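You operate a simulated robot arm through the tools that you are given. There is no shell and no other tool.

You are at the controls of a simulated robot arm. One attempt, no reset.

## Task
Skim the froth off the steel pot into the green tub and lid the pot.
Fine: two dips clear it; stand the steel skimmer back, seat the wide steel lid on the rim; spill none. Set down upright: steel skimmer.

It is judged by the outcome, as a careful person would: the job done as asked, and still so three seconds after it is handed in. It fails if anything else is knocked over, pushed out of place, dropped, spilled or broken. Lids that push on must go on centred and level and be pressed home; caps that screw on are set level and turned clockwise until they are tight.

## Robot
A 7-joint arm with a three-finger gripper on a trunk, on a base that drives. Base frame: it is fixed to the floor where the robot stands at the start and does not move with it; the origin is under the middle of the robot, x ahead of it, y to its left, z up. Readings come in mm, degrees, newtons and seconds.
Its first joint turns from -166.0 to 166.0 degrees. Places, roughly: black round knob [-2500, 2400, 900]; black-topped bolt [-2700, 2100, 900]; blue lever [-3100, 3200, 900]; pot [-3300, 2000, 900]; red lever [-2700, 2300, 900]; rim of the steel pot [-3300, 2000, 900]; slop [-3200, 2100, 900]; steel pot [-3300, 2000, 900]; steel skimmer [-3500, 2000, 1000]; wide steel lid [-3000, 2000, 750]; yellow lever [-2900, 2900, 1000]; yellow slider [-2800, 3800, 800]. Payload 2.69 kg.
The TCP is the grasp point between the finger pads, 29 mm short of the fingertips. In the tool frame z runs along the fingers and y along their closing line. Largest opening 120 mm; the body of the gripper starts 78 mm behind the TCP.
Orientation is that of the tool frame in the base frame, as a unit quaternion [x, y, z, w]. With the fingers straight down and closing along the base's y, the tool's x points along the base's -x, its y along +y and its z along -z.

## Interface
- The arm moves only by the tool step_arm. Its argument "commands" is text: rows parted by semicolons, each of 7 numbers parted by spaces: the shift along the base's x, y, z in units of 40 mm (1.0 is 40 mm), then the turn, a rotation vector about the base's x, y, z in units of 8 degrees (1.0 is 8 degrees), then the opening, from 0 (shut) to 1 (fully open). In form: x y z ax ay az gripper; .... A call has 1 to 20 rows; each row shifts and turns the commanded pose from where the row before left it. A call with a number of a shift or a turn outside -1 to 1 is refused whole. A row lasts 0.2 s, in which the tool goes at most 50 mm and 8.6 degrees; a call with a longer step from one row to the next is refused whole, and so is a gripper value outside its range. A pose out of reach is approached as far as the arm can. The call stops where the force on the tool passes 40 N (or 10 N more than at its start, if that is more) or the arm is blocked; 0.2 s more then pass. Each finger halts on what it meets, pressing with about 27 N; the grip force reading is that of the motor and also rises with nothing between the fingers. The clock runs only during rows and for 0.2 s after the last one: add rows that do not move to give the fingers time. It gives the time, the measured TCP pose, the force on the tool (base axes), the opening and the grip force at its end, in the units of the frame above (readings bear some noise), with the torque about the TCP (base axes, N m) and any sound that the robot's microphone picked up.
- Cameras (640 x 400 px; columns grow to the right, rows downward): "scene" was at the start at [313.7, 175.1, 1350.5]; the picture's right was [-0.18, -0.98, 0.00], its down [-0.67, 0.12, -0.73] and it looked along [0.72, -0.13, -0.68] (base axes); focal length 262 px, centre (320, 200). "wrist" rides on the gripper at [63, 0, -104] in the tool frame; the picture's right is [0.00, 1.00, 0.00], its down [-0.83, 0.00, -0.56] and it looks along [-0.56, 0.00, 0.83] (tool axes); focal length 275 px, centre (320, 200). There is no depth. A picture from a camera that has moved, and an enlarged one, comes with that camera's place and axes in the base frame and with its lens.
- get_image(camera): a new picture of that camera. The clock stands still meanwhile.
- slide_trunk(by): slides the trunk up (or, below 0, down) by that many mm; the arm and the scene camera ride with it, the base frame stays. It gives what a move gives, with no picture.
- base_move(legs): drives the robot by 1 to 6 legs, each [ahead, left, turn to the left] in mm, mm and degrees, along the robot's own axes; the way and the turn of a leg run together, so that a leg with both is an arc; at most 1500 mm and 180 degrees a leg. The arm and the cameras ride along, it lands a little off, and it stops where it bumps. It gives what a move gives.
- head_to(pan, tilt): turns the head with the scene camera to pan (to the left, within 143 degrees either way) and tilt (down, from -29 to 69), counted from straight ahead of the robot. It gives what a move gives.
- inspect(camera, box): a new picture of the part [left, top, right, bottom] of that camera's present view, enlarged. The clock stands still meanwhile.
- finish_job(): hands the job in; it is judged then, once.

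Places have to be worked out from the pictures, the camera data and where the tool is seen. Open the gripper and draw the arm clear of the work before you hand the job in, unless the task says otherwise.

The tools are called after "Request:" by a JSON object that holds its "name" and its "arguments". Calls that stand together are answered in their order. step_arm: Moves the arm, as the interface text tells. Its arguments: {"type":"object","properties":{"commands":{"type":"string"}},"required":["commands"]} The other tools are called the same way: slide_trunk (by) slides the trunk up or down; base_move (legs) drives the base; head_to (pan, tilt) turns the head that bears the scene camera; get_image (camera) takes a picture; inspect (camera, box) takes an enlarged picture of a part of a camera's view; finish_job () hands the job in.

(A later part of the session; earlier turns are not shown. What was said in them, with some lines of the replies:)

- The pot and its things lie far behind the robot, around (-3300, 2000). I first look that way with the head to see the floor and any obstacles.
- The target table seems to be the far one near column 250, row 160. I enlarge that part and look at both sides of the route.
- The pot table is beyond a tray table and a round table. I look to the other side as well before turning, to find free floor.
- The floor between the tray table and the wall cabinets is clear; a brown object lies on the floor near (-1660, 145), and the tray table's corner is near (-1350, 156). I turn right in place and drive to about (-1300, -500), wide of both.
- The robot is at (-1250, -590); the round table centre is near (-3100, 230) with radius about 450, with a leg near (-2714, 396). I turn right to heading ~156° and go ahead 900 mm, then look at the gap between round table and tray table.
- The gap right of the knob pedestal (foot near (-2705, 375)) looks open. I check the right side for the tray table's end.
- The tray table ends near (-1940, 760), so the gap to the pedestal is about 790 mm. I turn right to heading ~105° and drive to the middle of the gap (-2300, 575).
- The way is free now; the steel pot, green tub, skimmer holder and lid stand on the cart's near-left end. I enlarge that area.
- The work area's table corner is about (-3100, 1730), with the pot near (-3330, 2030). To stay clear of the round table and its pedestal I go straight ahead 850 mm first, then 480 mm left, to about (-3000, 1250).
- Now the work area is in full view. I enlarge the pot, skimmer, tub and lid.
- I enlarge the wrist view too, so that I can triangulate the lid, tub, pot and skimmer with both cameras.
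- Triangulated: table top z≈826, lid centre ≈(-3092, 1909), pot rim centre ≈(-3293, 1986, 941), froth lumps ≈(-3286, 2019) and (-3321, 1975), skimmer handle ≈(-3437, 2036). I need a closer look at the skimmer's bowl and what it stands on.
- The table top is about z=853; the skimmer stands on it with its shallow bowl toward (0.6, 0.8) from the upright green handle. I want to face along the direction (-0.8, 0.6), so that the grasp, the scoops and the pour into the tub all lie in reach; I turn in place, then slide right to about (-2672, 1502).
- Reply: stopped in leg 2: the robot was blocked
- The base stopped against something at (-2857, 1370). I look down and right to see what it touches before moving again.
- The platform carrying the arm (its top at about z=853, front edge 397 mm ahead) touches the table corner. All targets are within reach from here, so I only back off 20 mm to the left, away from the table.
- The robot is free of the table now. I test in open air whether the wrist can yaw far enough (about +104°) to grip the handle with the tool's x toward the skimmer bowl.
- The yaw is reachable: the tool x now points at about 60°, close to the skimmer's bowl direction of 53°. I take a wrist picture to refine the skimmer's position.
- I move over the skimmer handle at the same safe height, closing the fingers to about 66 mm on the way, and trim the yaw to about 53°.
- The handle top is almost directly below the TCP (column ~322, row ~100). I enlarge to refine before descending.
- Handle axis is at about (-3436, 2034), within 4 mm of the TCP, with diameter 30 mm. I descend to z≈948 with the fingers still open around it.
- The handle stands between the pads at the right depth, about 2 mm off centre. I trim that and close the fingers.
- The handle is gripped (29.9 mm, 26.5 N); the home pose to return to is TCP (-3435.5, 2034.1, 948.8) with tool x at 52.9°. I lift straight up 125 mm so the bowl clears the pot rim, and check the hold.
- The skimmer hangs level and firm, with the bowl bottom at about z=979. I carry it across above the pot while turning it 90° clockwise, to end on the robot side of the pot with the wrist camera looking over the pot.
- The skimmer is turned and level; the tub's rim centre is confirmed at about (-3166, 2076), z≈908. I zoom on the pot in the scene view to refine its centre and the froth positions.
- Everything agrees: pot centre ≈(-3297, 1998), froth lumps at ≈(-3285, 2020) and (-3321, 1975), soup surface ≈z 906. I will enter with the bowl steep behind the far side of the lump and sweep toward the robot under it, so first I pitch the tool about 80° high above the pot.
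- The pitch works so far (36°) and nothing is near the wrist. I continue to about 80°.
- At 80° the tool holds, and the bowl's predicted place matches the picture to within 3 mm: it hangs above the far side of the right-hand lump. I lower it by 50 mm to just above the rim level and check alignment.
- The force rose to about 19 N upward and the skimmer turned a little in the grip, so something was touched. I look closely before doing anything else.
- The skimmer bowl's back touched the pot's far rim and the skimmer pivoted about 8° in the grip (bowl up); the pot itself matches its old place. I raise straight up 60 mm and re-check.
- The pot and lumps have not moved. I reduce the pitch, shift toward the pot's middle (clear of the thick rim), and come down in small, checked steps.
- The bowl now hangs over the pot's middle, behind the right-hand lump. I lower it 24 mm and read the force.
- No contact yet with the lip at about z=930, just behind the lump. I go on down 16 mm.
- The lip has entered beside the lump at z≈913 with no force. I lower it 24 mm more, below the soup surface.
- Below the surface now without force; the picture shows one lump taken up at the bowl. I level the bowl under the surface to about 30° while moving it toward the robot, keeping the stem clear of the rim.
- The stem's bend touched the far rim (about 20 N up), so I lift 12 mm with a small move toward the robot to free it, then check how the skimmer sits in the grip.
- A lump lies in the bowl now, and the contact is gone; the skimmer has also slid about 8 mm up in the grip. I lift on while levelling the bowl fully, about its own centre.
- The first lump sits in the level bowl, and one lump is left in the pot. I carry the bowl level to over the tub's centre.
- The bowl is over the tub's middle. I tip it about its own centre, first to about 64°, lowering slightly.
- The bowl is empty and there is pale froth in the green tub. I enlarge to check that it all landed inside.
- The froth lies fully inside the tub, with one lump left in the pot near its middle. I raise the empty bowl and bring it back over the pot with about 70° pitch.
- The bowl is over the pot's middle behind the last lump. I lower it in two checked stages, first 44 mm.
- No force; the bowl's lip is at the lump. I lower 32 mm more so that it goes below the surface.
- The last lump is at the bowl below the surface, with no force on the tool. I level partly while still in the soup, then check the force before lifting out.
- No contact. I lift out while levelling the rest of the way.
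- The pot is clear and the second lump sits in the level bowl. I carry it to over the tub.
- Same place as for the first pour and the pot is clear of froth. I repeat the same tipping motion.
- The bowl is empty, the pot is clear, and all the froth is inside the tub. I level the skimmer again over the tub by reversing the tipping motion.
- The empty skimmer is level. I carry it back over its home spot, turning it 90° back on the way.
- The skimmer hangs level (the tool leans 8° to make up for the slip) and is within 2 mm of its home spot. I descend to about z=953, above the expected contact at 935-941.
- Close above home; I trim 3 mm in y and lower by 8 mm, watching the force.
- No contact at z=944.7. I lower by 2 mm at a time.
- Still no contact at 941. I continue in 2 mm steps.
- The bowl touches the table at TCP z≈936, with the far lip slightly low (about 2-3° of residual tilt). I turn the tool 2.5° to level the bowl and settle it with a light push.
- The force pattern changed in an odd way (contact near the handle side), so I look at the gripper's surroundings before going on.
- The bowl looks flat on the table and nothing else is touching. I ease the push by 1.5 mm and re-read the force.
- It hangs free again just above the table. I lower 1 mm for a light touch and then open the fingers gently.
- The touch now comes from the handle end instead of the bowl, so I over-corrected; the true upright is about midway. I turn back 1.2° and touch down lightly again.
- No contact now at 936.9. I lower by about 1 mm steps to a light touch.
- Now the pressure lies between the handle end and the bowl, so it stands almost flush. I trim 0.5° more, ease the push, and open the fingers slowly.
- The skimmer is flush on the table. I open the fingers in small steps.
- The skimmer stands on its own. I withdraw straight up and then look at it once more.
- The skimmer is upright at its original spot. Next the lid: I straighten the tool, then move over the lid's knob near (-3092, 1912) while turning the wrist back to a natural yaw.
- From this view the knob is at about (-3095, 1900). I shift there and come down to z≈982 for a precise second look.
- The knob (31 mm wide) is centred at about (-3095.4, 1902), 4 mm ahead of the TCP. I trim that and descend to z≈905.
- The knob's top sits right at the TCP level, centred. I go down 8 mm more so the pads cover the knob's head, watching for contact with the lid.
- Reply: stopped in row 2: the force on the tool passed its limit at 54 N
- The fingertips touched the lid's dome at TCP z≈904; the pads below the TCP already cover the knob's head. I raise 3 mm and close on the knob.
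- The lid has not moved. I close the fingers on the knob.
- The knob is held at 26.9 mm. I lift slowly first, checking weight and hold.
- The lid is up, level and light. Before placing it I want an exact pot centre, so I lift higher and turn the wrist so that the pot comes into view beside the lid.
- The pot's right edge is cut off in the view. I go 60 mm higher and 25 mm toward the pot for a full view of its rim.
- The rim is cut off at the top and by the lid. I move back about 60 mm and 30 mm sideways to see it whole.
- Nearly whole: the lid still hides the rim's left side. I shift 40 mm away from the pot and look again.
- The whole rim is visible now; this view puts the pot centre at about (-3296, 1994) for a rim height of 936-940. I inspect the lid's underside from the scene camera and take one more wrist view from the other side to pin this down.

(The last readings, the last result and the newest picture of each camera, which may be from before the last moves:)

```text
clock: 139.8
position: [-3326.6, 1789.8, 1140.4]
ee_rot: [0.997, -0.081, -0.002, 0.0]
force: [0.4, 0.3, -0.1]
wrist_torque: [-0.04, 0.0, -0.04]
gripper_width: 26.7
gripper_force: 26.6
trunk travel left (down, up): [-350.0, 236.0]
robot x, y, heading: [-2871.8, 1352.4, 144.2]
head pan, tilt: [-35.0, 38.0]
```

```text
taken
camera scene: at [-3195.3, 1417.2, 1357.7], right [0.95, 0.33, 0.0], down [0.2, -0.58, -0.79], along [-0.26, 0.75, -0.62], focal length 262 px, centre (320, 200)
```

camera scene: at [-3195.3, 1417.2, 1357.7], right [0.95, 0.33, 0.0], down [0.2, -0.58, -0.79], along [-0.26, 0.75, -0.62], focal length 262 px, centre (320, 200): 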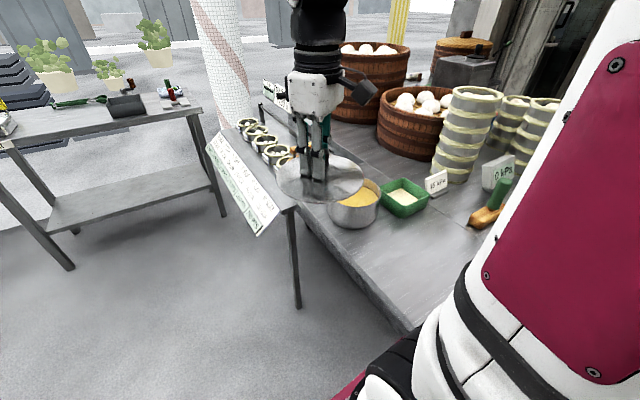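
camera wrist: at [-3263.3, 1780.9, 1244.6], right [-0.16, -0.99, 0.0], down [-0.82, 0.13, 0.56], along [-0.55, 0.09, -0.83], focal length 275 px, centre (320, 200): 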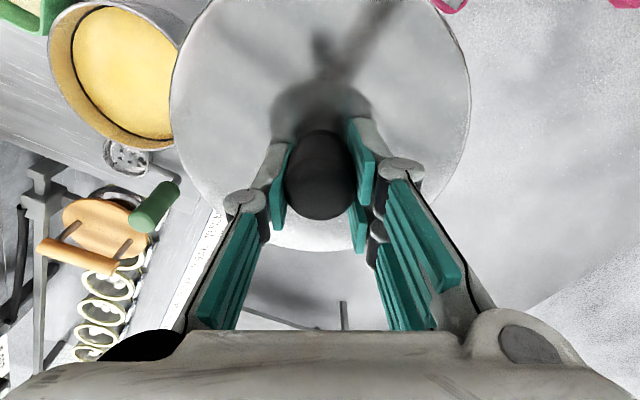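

The pot is nearly all in view on the left. I shift about 35 mm so that the rim is not cut by the lid or picture edge.

Request:
{"name": "step_arm", "arguments": {"commands": "0.7 -0.6 0 0 0 0 0;0.1 -0.1 0 0 0 0 0;0 0 0 0 0 0 0"}}

Request:
{"name": "inspect", "arguments": {"camera": "wrist", "box": [0, 0, 200, 190]}}

```text
clock: 140.6
position: [-3293.4, 1761.4, 1140.1]
ee_rot: [0.997, -0.082, -0.002, 0.0]
force: [0.2, -0.7, -1.0]
wrist_torque: [0.02, -0.05, 0.03]
gripper_width: 26.6
gripper_force: 26.9
trunk travel left (down, up): [-350.0, 236.0]
robot x, y, heading: [-2869.2, 1352.6, 143.9]
head pan, tilt: [-35.0, 38.0]
```

```text
2.11 times, centred on (100, 95) of wrist
camera zoom: at [-3230.0, 1751.6, 1244.5], right [-0.16, -0.99, 0.0], down [-0.82, 0.13, 0.56], along [-0.55, 0.09, -0.83], focal length 580 px, centre (783, 421)
```

zoom: 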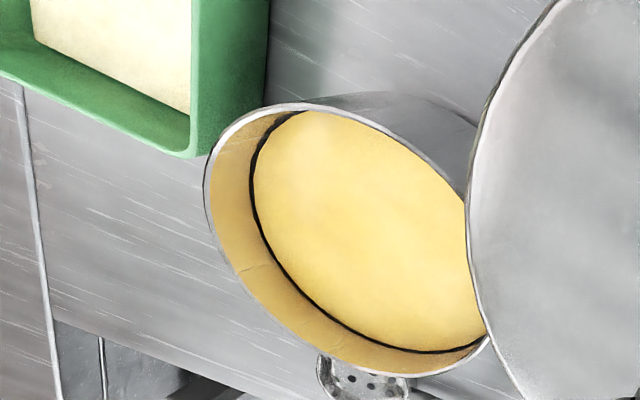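

Two wrist views together put the pot's rim centre at about (-3294, 1990.5) with the rim at z≈941. I carry the lid level to above the pot, then check alignment with the scene camera.

Request:
{"name": "step_arm", "arguments": {"commands": "0 0.6 -0.1 0 0 0 0;0 0.95 -0.25 0 0 0 0;0 0.95 -0.25 0 0 0 0;0 0.95 -0.25 0 0 0 0;0 0.95 -0.25 0 0 0 0;0 0.95 -0.25 0 0 0 0;-0.015 0.38 -0.15 0 0 0 0;0 0 0 0 0 0 0"}}

Request:
{"name": "inspect", "arguments": {"camera": "scene", "box": [290, 110, 430, 240]}}

Request:
{"name": "get_image", "arguments": {"camera": "wrist"}}

```text
clock: 142.4
position: [-3295.2, 1991.4, 1081.5]
ee_rot: [0.997, -0.082, -0.003, 0.0]
force: [-0.6, -0.6, 0.2]
wrist_torque: [-0.03, -0.03, -0.01]
gripper_width: 26.7
gripper_force: 26.8
trunk travel left (down, up): [-350.0, 236.0]
robot x, y, heading: [-2864.9, 1354.3, 143.8]
head pan, tilt: [-35.0, 38.0]
```

```text
3.08 times, centred on (360, 175) of scene
camera zoom: at [-3195.3, 1417.2, 1357.7], right [0.95, 0.32, 0.0], down [0.2, -0.58, -0.79], along [-0.26, 0.75, -0.62], focal length 807 px, centre (197, 277)
```

zoom: 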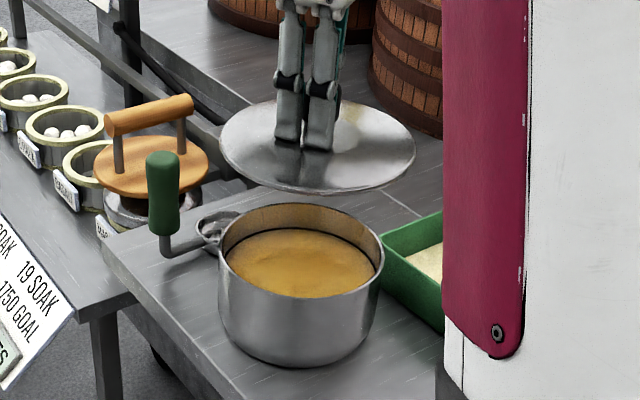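

```text
taken
camera wrist: at [-3231.3, 1981.5, 1185.8], right [-0.16, -0.99, 0.0], down [-0.82, 0.13, 0.56], along [-0.55, 0.09, -0.83], focal length 275 px, centre (320, 200)
```

wrist: 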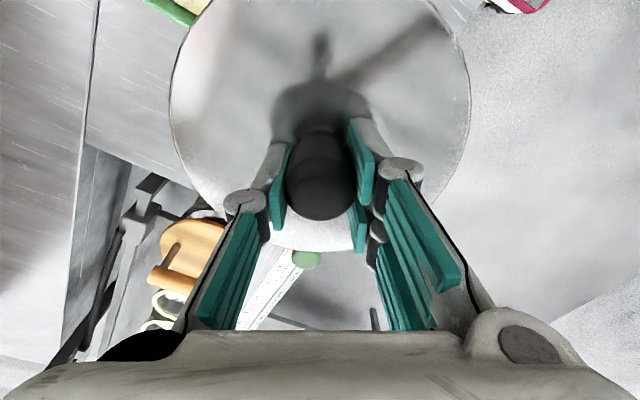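

The lid hangs level over the pot. I lower it to just above the rim, where left and right overhang can be compared directly in the scene view.

Request:
{"name": "step_arm", "arguments": {"commands": "0.02 -0.02 -0.6 0 0 0 0;0 0 -0.6 0 0 0 0;0 0 -0.5 0 0 0 0;0 0 -0.2 0 0 0 0;0 0 0 0 0 0 0"}}

Request:
{"name": "inspect", "arguments": {"camera": "scene", "box": [310, 150, 410, 240]}}

```text
clock: 143.6
position: [-3295.1, 1990.9, 1004.1]
ee_rot: [0.997, -0.082, -0.002, 0.0]
force: [0.0, -0.4, 0.0]
wrist_torque: [0.01, 0.03, 0.0]
gripper_width: 26.9
gripper_force: 26.4
trunk travel left (down, up): [-350.0, 236.0]
robot x, y, heading: [-2866.9, 1351.5, 143.7]
head pan, tilt: [-35.0, 38.0]
```

```text
4.44 times, centred on (360, 195) of scene
camera zoom: at [-3195.3, 1417.2, 1357.7], right [0.95, 0.33, 0.0], down [0.2, -0.58, -0.79], along [-0.26, 0.75, -0.62], focal length 1166 px, centre (142, 222)
```

zoom: 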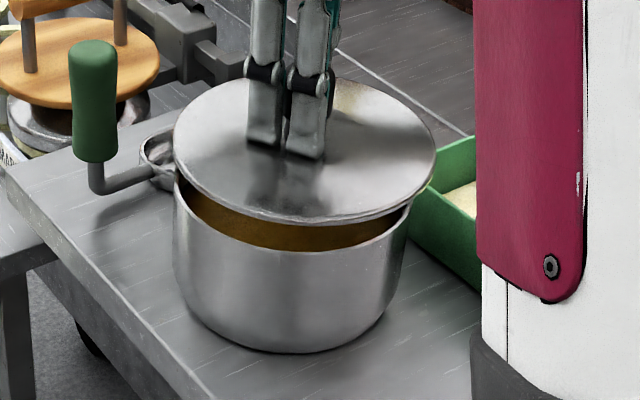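

In this view the lid sits a few mm too far right of the pot. I zoom on both sides to measure the overhang exactly.

Request:
{"name": "inspect", "arguments": {"camera": "scene", "box": [318, 170, 358, 220]}}

Request:
{"name": "inspect", "arguments": {"camera": "scene", "box": [355, 170, 395, 220]}}

```text
8.00 times, centred on (338, 195) of scene
camera zoom: at [-3195.3, 1417.2, 1357.7], right [0.95, 0.33, 0.0], down [0.2, -0.58, -0.79], along [-0.26, 0.75, -0.62], focal length 2099 px, centre (176, 240)
```

zoom: 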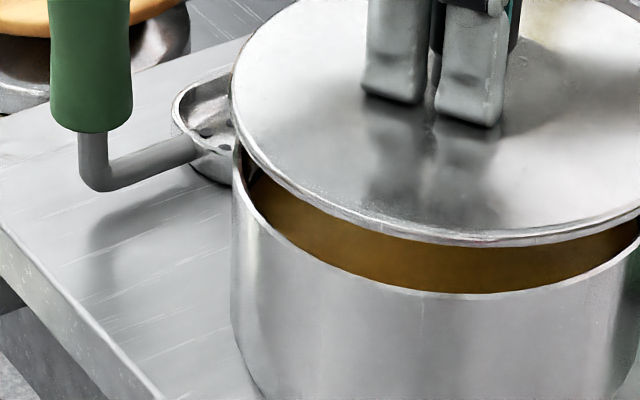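

```text
8.00 times, centred on (375, 195) of scene
camera zoom: at [-3195.3, 1417.2, 1357.7], right [0.95, 0.33, 0.0], down [0.2, -0.58, -0.79], along [-0.26, 0.75, -0.62], focal length 2099 px, centre (-120, 240)
```

zoom: 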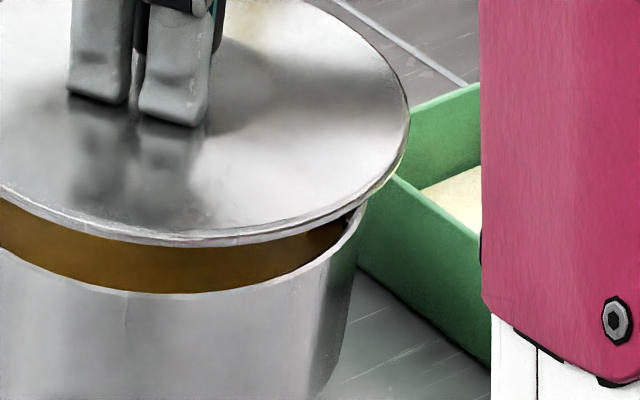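

The lid is about 5 mm too far right in this view. I shift it about 4 mm left and slightly nearer, then lower in small steps watching the force.

Request:
{"name": "step_arm", "arguments": {"commands": "-0.0825 -0.0675 0 0 0 0 0;0 0 -0.1 0 0 0 0;0 0 -0.05 0 0 0 0;0 0 0 0 0 0 0"}}

Request:
{"name": "inspect", "arguments": {"camera": "scene", "box": [318, 170, 398, 220]}}

```text
clock: 144.6
position: [-3298.1, 1988.0, 999.3]
ee_rot: [0.997, -0.082, -0.002, 0.001]
force: [0.3, 0.3, -1.3]
wrist_torque: [-0.02, -0.01, -0.01]
gripper_width: 26.9
gripper_force: 26.7
trunk travel left (down, up): [-350.0, 236.0]
robot x, y, heading: [-2868.0, 1351.8, 144.0]
head pan, tilt: [-35.0, 38.0]
```

```text
8.00 times, centred on (358, 195) of scene
camera zoom: at [-3195.3, 1417.2, 1357.7], right [0.95, 0.33, 0.0], down [0.2, -0.58, -0.79], along [-0.26, 0.75, -0.62], focal length 2099 px, centre (16, 240)
```

zoom: 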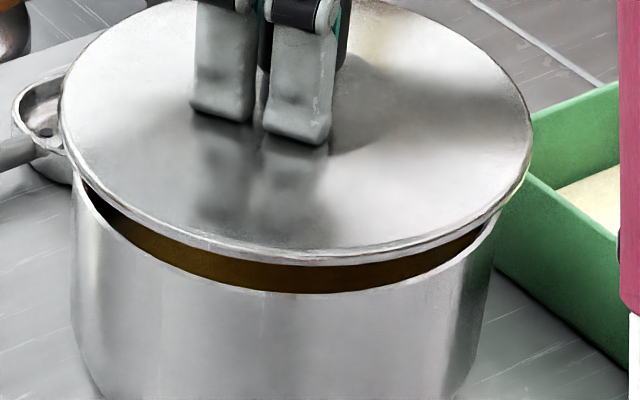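

Left and right overhang now agree within about 1 mm. I lower 8 mm in small steps, reading the force.

Request:
{"name": "step_arm", "arguments": {"commands": "-0.02 0 -0.06 0 0 0 0;0 0 -0.06 0 0 0 0;0 0 0 0 0 0 0"}}

```text
clock: 145.4
position: [-3299.0, 1986.7, 994.1]
ee_rot: [0.997, -0.082, -0.002, 0.0]
force: [0.4, -0.2, -0.5]
wrist_torque: [-0.03, -0.04, 0.04]
gripper_width: 26.9
gripper_force: 26.6
trunk travel left (down, up): [-350.0, 236.0]
robot x, y, heading: [-2866.7, 1353.4, 144.0]
head pan, tilt: [-35.0, 38.0]
```

Request:
{"name": "step_arm", "arguments": {"commands": "0 0 -0.06 0 0 0 0;0 0 0 0 0 0 0"}}

Request:
{"name": "inspect", "arguments": {"camera": "scene", "box": [318, 170, 398, 220]}}

```text
clock: 146.0
position: [-3298.9, 1987.8, 991.9]
ee_rot: [0.997, -0.082, -0.003, 0.0]
force: [0.0, -0.1, -1.0]
wrist_torque: [-0.03, 0.01, 0.0]
gripper_width: 26.9
gripper_force: 27.1
trunk travel left (down, up): [-350.0, 236.0]
robot x, y, heading: [-2866.7, 1354.0, 143.9]
head pan, tilt: [-35.0, 38.0]
```

```text
8.00 times, centred on (358, 195) of scene
camera zoom: at [-3195.3, 1417.2, 1357.7], right [0.95, 0.33, 0.0], down [0.2, -0.58, -0.79], along [-0.26, 0.75, -0.62], focal length 2099 px, centre (16, 240)
```

zoom: 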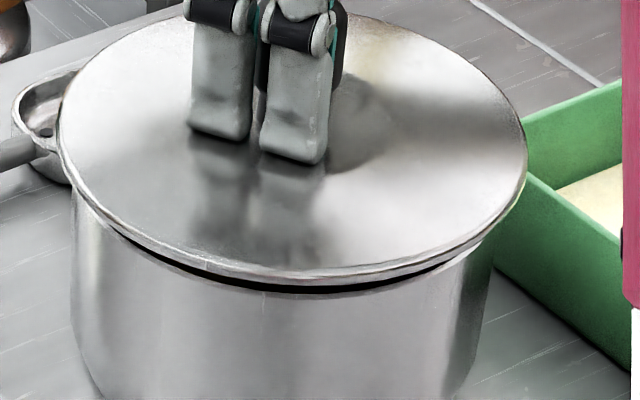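

No contact and the gap is closing evenly. I continue down in 2-3 mm steps.

Request:
{"name": "step_arm", "arguments": {"commands": "0.01 0 -0.06 0 0 0 0;0 0 -0.04 0 0 0 0;0 0 0 0 0 0 0"}}

Request:
{"name": "inspect", "arguments": {"camera": "scene", "box": [318, 170, 398, 220]}}

```text
clock: 146.8
position: [-3298.5, 1988.5, 986.5]
ee_rot: [0.997, -0.083, -0.002, -0.001]
force: [0.5, -0.1, -0.1]
wrist_torque: [0.01, -0.01, -0.03]
gripper_width: 26.7
gripper_force: 27.2
trunk travel left (down, up): [-350.0, 236.0]
robot x, y, heading: [-2868.6, 1353.4, 144.4]
head pan, tilt: [-35.0, 38.0]
```

```text
8.00 times, centred on (358, 195) of scene
camera zoom: at [-3195.3, 1417.2, 1357.7], right [0.95, 0.33, 0.0], down [0.2, -0.58, -0.79], along [-0.26, 0.75, -0.62], focal length 2099 px, centre (16, 240)
```

zoom: 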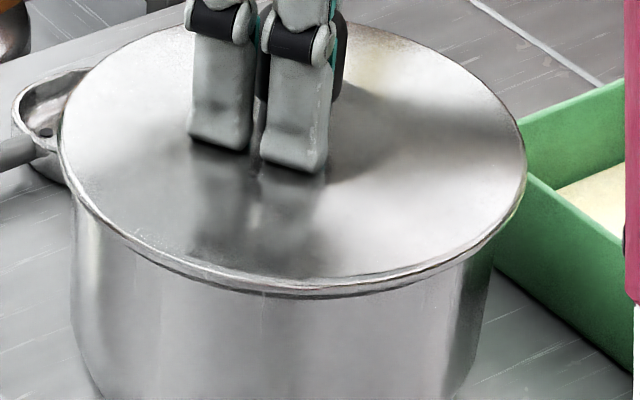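

Still no contact; the lid now overlaps the rim all round. I lower 2 mm at a time.

Request:
{"name": "step_arm", "arguments": {"commands": "0 0 -0.05 0 0 0 0;0 0 0 0 0 0 0"}}

```text
clock: 147.4
position: [-3298.6, 1987.7, 985.1]
ee_rot: [0.997, -0.082, -0.002, 0.0]
force: [0.1, -0.1, -0.6]
wrist_torque: [-0.03, -0.01, -0.05]
gripper_width: 26.8
gripper_force: 26.8
trunk travel left (down, up): [-350.0, 236.0]
robot x, y, heading: [-2865.6, 1350.9, 144.2]
head pan, tilt: [-35.0, 38.0]
```

Request:
{"name": "step_arm", "arguments": {"commands": "0 0 -0.05 0 0 0 0;0 0 0 0 0 0 0"}}

```text
clock: 148.0
position: [-3297.2, 1987.8, 984.1]
ee_rot: [0.997, -0.082, -0.002, 0.0]
force: [-1.2, -0.5, -0.6]
wrist_torque: [0.02, 0.02, 0.02]
gripper_width: 26.8
gripper_force: 27.1
trunk travel left (down, up): [-350.0, 236.0]
robot x, y, heading: [-2866.2, 1352.1, 144.1]
head pan, tilt: [-35.0, 38.0]
```

Request:
{"name": "step_arm", "arguments": {"commands": "0 0 -0.05 0 0 0 0;0 0 0 0 0 0 0"}}

Request:
{"name": "inspect", "arguments": {"camera": "scene", "box": [318, 170, 398, 220]}}

```text
clock: 148.6
position: [-3297.6, 1988.2, 982.8]
ee_rot: [0.997, -0.082, -0.003, -0.002]
force: [1.5, 0.4, 21.4]
wrist_torque: [-0.12, -0.54, 0.1]
gripper_width: 27.0
gripper_force: 27.0
trunk travel left (down, up): [-350.0, 236.0]
robot x, y, heading: [-2864.6, 1354.8, 143.9]
head pan, tilt: [-35.0, 38.0]
```

```text
8.00 times, centred on (358, 195) of scene
camera zoom: at [-3194.8, 1416.6, 1358.0], right [0.95, 0.32, 0.0], down [0.2, -0.58, -0.79], along [-0.26, 0.75, -0.62], focal length 2099 px, centre (16, 240)
```

zoom: 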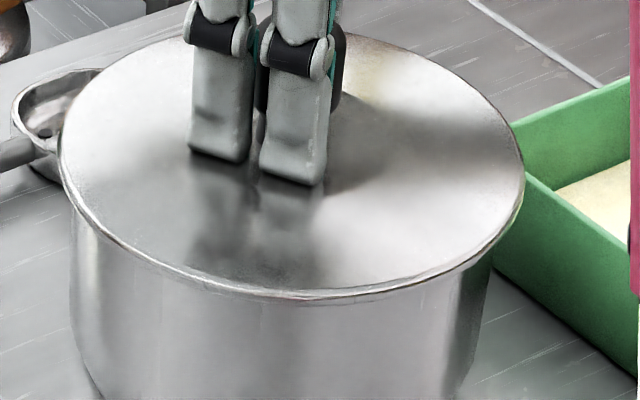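

The lid has made contact with the rim (about 21 N, at TCP z≈983) and its edge sits down at the rim line. I zoom in on the front edge to judge the front-to-back centring before letting go.

Request:
{"name": "inspect", "arguments": {"camera": "scene", "box": [335, 195, 375, 220]}}

Request:
{"name": "inspect", "arguments": {"camera": "scene", "box": [310, 160, 410, 250]}}

```text
16.00 times, centred on (355, 208) of scene
camera zoom: at [-3194.8, 1416.6, 1358.0], right [0.95, 0.32, 0.0], down [0.2, -0.58, -0.79], along [-0.26, 0.75, -0.62], focal length 4198 px, centre (-240, 80)
```

zoom: 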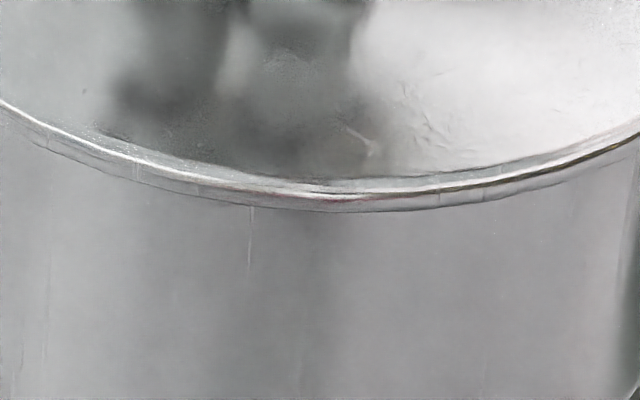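

```text
4.44 times, centred on (360, 205) of scene
camera zoom: at [-3194.8, 1416.6, 1358.0], right [0.95, 0.32, 0.0], down [0.2, -0.58, -0.79], along [-0.26, 0.75, -0.62], focal length 1166 px, centre (142, 178)
```

zoom: 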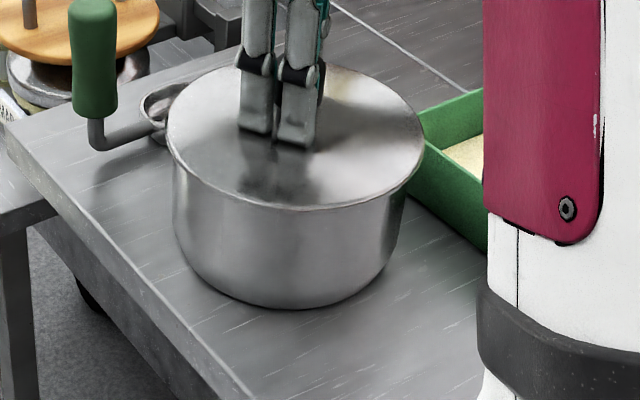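

The lid's edge sits on the rim all round, centred within about 2-3 mm by both cameras. I ease the push slightly, then open the fingers slowly.

Request:
{"name": "step_arm", "arguments": {"commands": "0 0 0.02 0 0 0 0;0 0 0 0 0 0 0.1;0 0 0 0 0 0 0.23;0 0 0 0 0 0 0.28;0 0 0 0 0 0 0.35;0 0 0 0 0 0 0.45;0 0 0 0 0 0 0.5;0 0 0 0 0 0 0.5"}}

Request:
{"name": "inspect", "arguments": {"camera": "scene", "box": [310, 160, 410, 250]}}

Request:
{"name": "get_image", "arguments": {"camera": "wrist"}}

```text
clock: 150.4
position: [-3297.2, 1986.6, 982.5]
ee_rot: [0.997, -0.082, -0.002, 0.001]
force: [0.5, -1.1, 1.7]
wrist_torque: [0.03, 0.0, 0.02]
gripper_width: 59.6
gripper_force: 0.1
trunk travel left (down, up): [-350.0, 236.0]
robot x, y, heading: [-2868.7, 1351.0, 144.0]
head pan, tilt: [-35.0, 38.0]
```

```text
4.44 times, centred on (360, 205) of scene
camera zoom: at [-3195.3, 1417.1, 1357.7], right [0.95, 0.33, 0.0], down [0.2, -0.58, -0.79], along [-0.26, 0.75, -0.62], focal length 1166 px, centre (142, 178)
```

zoom: 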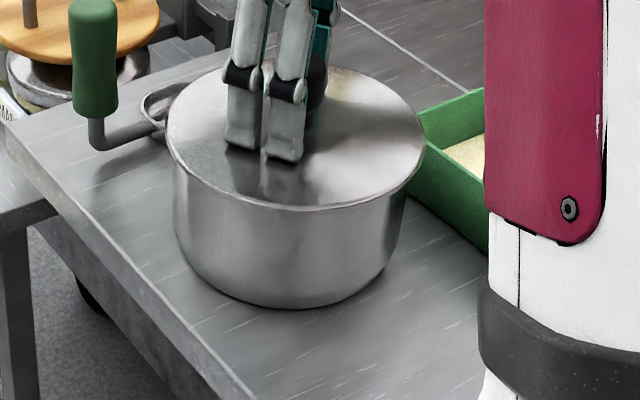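

```text
taken
camera wrist: at [-3235.0, 1977.4, 1086.2], right [-0.16, -0.99, 0.0], down [-0.82, 0.13, 0.56], along [-0.55, 0.09, -0.83], focal length 275 px, centre (320, 200)
```

wrist: 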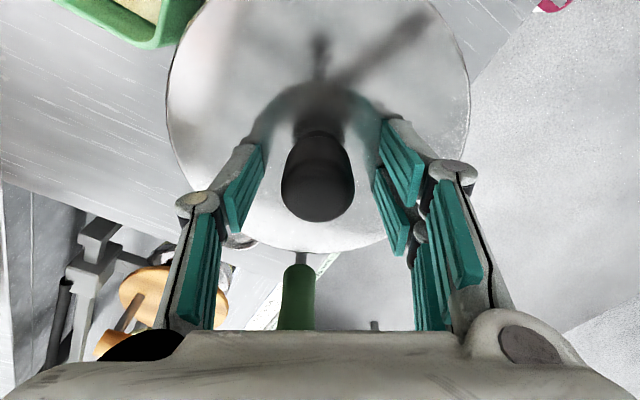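

The lid stays put after release. I raise the open gripper straight up, slowly at first.

Request:
{"name": "step_arm", "arguments": {"commands": "0 0 0.1 0 0 0 0.5;0 0 0.4 0 0 0 0.5;0 0 0.8 0 0 0 0.5;0 0 0.9 0 0 0 0.5;0 0 0.9 0 0 0 0.5;0 0 0.9 0 0 0 0.5;0 0 0 0 0 0 0.5"}}

Request:
{"name": "get_image", "arguments": {"camera": "wrist"}}

Request:
{"name": "inspect", "arguments": {"camera": "scene", "box": [310, 150, 410, 240]}}

```text
clock: 152.0
position: [-3294.8, 1987.0, 1143.6]
ee_rot: [0.997, -0.082, -0.001, 0.0]
force: [-0.3, 0.2, 0.2]
wrist_torque: [-0.02, 0.02, 0.05]
gripper_width: 60.1
gripper_force: 0.1
trunk travel left (down, up): [-350.0, 236.0]
robot x, y, heading: [-2863.8, 1353.8, 144.1]
head pan, tilt: [-35.0, 38.0]
```

```text
taken
camera wrist: at [-3232.0, 1977.3, 1247.1], right [-0.16, -0.99, 0.0], down [-0.82, 0.13, 0.56], along [-0.55, 0.09, -0.83], focal length 275 px, centre (320, 200)
```

wrist: 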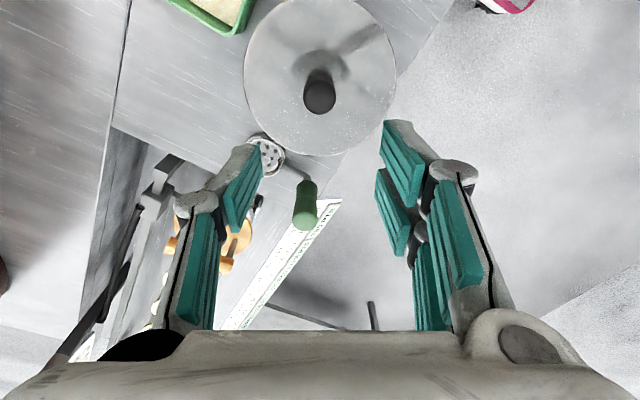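

```text
4.44 times, centred on (360, 195) of scene
camera zoom: at [-3195.3, 1417.2, 1357.7], right [0.95, 0.33, 0.0], down [0.2, -0.58, -0.79], along [-0.26, 0.75, -0.62], focal length 1166 px, centre (142, 222)
```

zoom: 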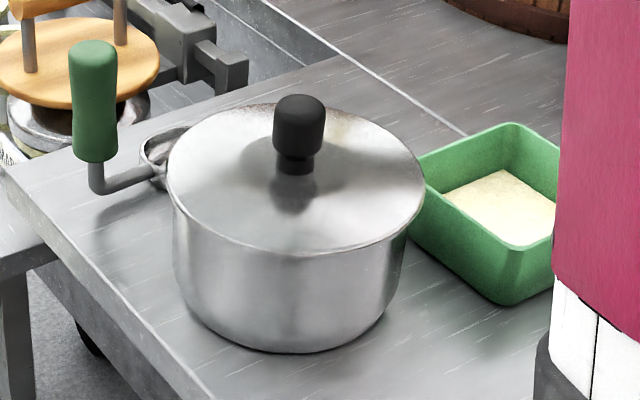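

The lid is seated and everything looks in order; it may be about 2 mm off centre. I open the gripper wide and step back a little to measure lid against pot from above.

Request:
{"name": "step_arm", "arguments": {"commands": "0.62 -0.1 0.2 0 0 0 1;0.3 -0.05 0 0 0 0 1;0 0 0 0 0 0 1;0 0 0 0 0 0 1"}}

Request:
{"name": "inspect", "arguments": {"camera": "wrist", "box": [220, 10, 420, 210]}}

```text
clock: 153.0
position: [-3260.5, 1981.5, 1150.5]
ee_rot: [0.997, -0.082, -0.002, 0.0]
force: [-0.3, -0.1, -0.5]
wrist_torque: [-0.03, -0.01, -0.01]
gripper_width: 120.4
gripper_force: 0.0
trunk travel left (down, up): [-350.0, 236.0]
robot x, y, heading: [-2868.7, 1352.0, 143.9]
head pan, tilt: [-35.0, 38.0]
```

```text
2.00 times, centred on (320, 110) of wrist
camera zoom: at [-3197.2, 1971.6, 1253.9], right [-0.16, -0.99, 0.0], down [-0.82, 0.13, 0.56], along [-0.55, 0.09, -0.83], focal length 551 px, centre (320, 380)
```

zoom: 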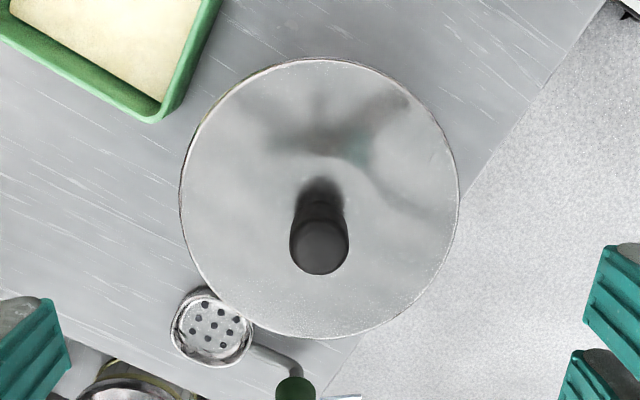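

The lid is level on the rim. I take one look from the side (camera facing along the other axis) to check the front-to-back overhang as well.

Request:
{"name": "step_arm", "arguments": {"commands": "0.6 0.3 0 0 0 0.7 1;0.9 0.43 -0.1 0 0 0.95 1;0.9 0.43 -0.1 0 0 0.95 1;0.9 0.43 -0.1 0 0 0.95 1;0.2 0.1 0 -0.327 0.945 0 1;0 0 0 -0.327 0.945 0 1;0 0 0 -0.327 0.945 0 1;0 0 0 0 0 0 1"}}

Request:
{"name": "get_image", "arguments": {"camera": "wrist"}}

```text
clock: 154.8
position: [-3121.2, 2048.6, 1136.8]
ee_rot: [0.964, 0.162, -0.207, 0.035]
force: [0.9, -1.0, -0.5]
wrist_torque: [-0.01, 0.02, 0.0]
gripper_width: 119.9
gripper_force: 0.0
trunk travel left (down, up): [-350.0, 236.0]
robot x, y, heading: [-2866.8, 1351.5, 143.8]
head pan, tilt: [-35.0, 38.0]
```

```text
taken
camera wrist: at [-3025.2, 2082.7, 1207.6], right [0.33, -0.94, 0.0], down [-0.5, -0.18, 0.85], along [-0.8, -0.28, -0.53], focal length 275 px, centre (320, 200)
```

wrist: 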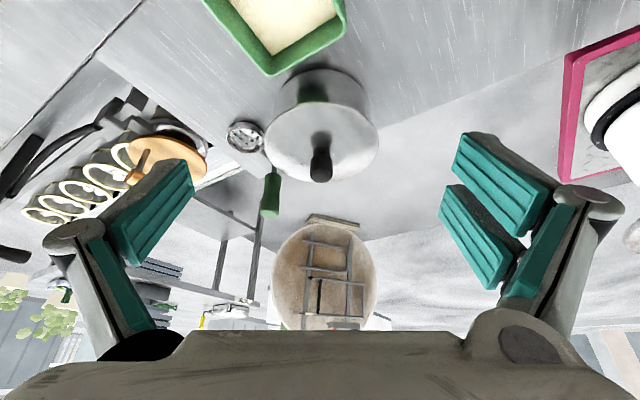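

Request:
{"name": "inspect", "arguments": {"camera": "wrist", "box": [240, 50, 400, 200]}}

```text
2.67 times, centred on (320, 125) of wrist
camera zoom: at [-3025.2, 2082.7, 1207.6], right [0.33, -0.94, 0.0], down [-0.5, -0.18, 0.85], along [-0.8, -0.28, -0.53], focal length 734 px, centre (320, 400)
```

zoom: 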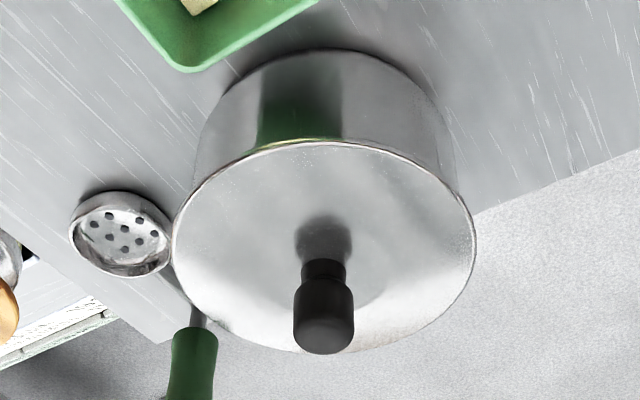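

From this side the lid's middle and the pot's middle agree within 1 mm, so the lid is centred (at most about 2 mm off along the other axis) and level. I straighten the tool, raise it, and draw the arm back clear of the work.

Request:
{"name": "step_arm", "arguments": {"commands": "0 0 0.5 0.327 -0.945 0 1;0 0 0.5 0.327 -0.945 0 1;0 0 0.3 0.327 -0.945 0 1;0 -0.6 0 0 0 -0.7 1;0 -1 0 0 0 -0.9 1;0 -1 0 0 0 -0.9 1;0 -1 0 0 0 -0.9 1;0 -1 0 0 0 -0.9 1;0 -1 0 0 0 -0.9 1;0 -0.6 0 0 0 -0.7 1;0 0 0 0 0 0 1"}}

Request:
{"name": "get_image", "arguments": {"camera": "scene"}}

Request:
{"name": "get_image", "arguments": {"camera": "wrist"}}

```text
clock: 157.2
position: [-3120.8, 1801.9, 1190.0]
ee_rot: [0.97, -0.244, -0.002, 0.0]
force: [-0.7, 0.4, -0.2]
wrist_torque: [-0.03, 0.01, -0.01]
gripper_width: 120.2
gripper_force: 0.0
trunk travel left (down, up): [-350.0, 236.0]
robot x, y, heading: [-2865.1, 1352.9, 143.9]
head pan, tilt: [-35.0, 38.0]
```

```text
taken
camera scene: at [-3195.3, 1417.2, 1357.7], right [0.95, 0.33, 0.0], down [0.2, -0.58, -0.79], along [-0.26, 0.75, -0.62], focal length 262 px, centre (320, 200)
```

scene: 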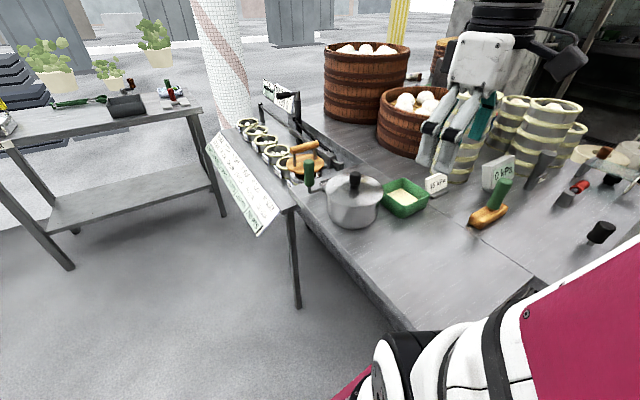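

```text
taken
camera wrist: at [-3064.3, 1772.4, 1293.8], right [-0.47, -0.88, 0.0], down [-0.73, 0.39, 0.56], along [-0.49, 0.26, -0.83], focal length 275 px, centre (320, 200)
```

wrist: 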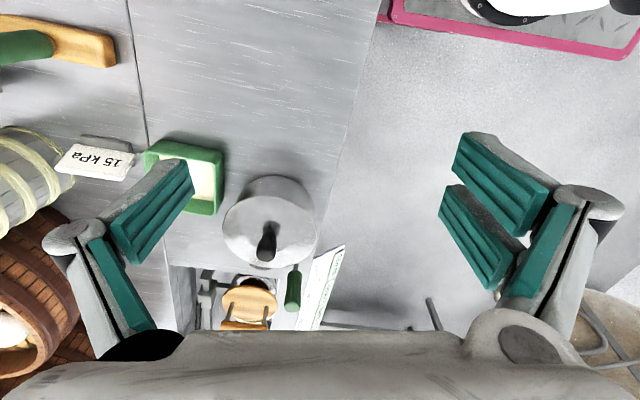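

Everything is in place: I take one last enlarged look for any spill or displaced item before handing in.

Request:
{"name": "inspect", "arguments": {"camera": "scene", "box": [270, 120, 450, 250]}}

```text
3.08 times, centred on (360, 185) of scene
camera zoom: at [-3195.3, 1417.2, 1357.7], right [0.95, 0.33, 0.0], down [0.2, -0.58, -0.79], along [-0.26, 0.75, -0.62], focal length 807 px, centre (197, 246)
```

zoom: 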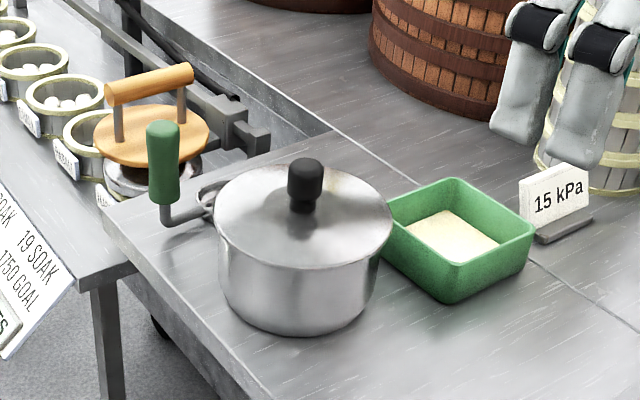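

The froth is in the tub, the skimmer stands upright in its place, the lid sits level and centred on the pot, and nothing is spilled. The gripper is open and the arm is clear, so I hand in the job.

Request:
{"name": "finish_job", "arguments": {}}

```text
The job is handed in.
```

The job is handed in: two dips cleared the steel pot, and all the froth went into the green tub. Nothing I could see was spilled or knocked over.

- **Skimmer:** It stands upright on the table, back in its original spot.
- **Lid:** The wide steel lid sits level on the rim. It measured within 1 mm of centre along one direction and about 2 mm off along the other. I let go after contact at about 21 N.
- **Contacts:** While dipping, the skimmer touched the pot's rim twice and slipped a little in the grip, which I corrected before setting it down. The fingertips also pressed briefly on the lid while I was reaching for its knob. The pot and lid did not visibly move from any of these.
- **Driving:** On the way in, the base came to rest against the table corner once. I backed it off 20 mm, and nothing on the table looked disturbed.

The gripper is open and the arm is drawn back from the table.
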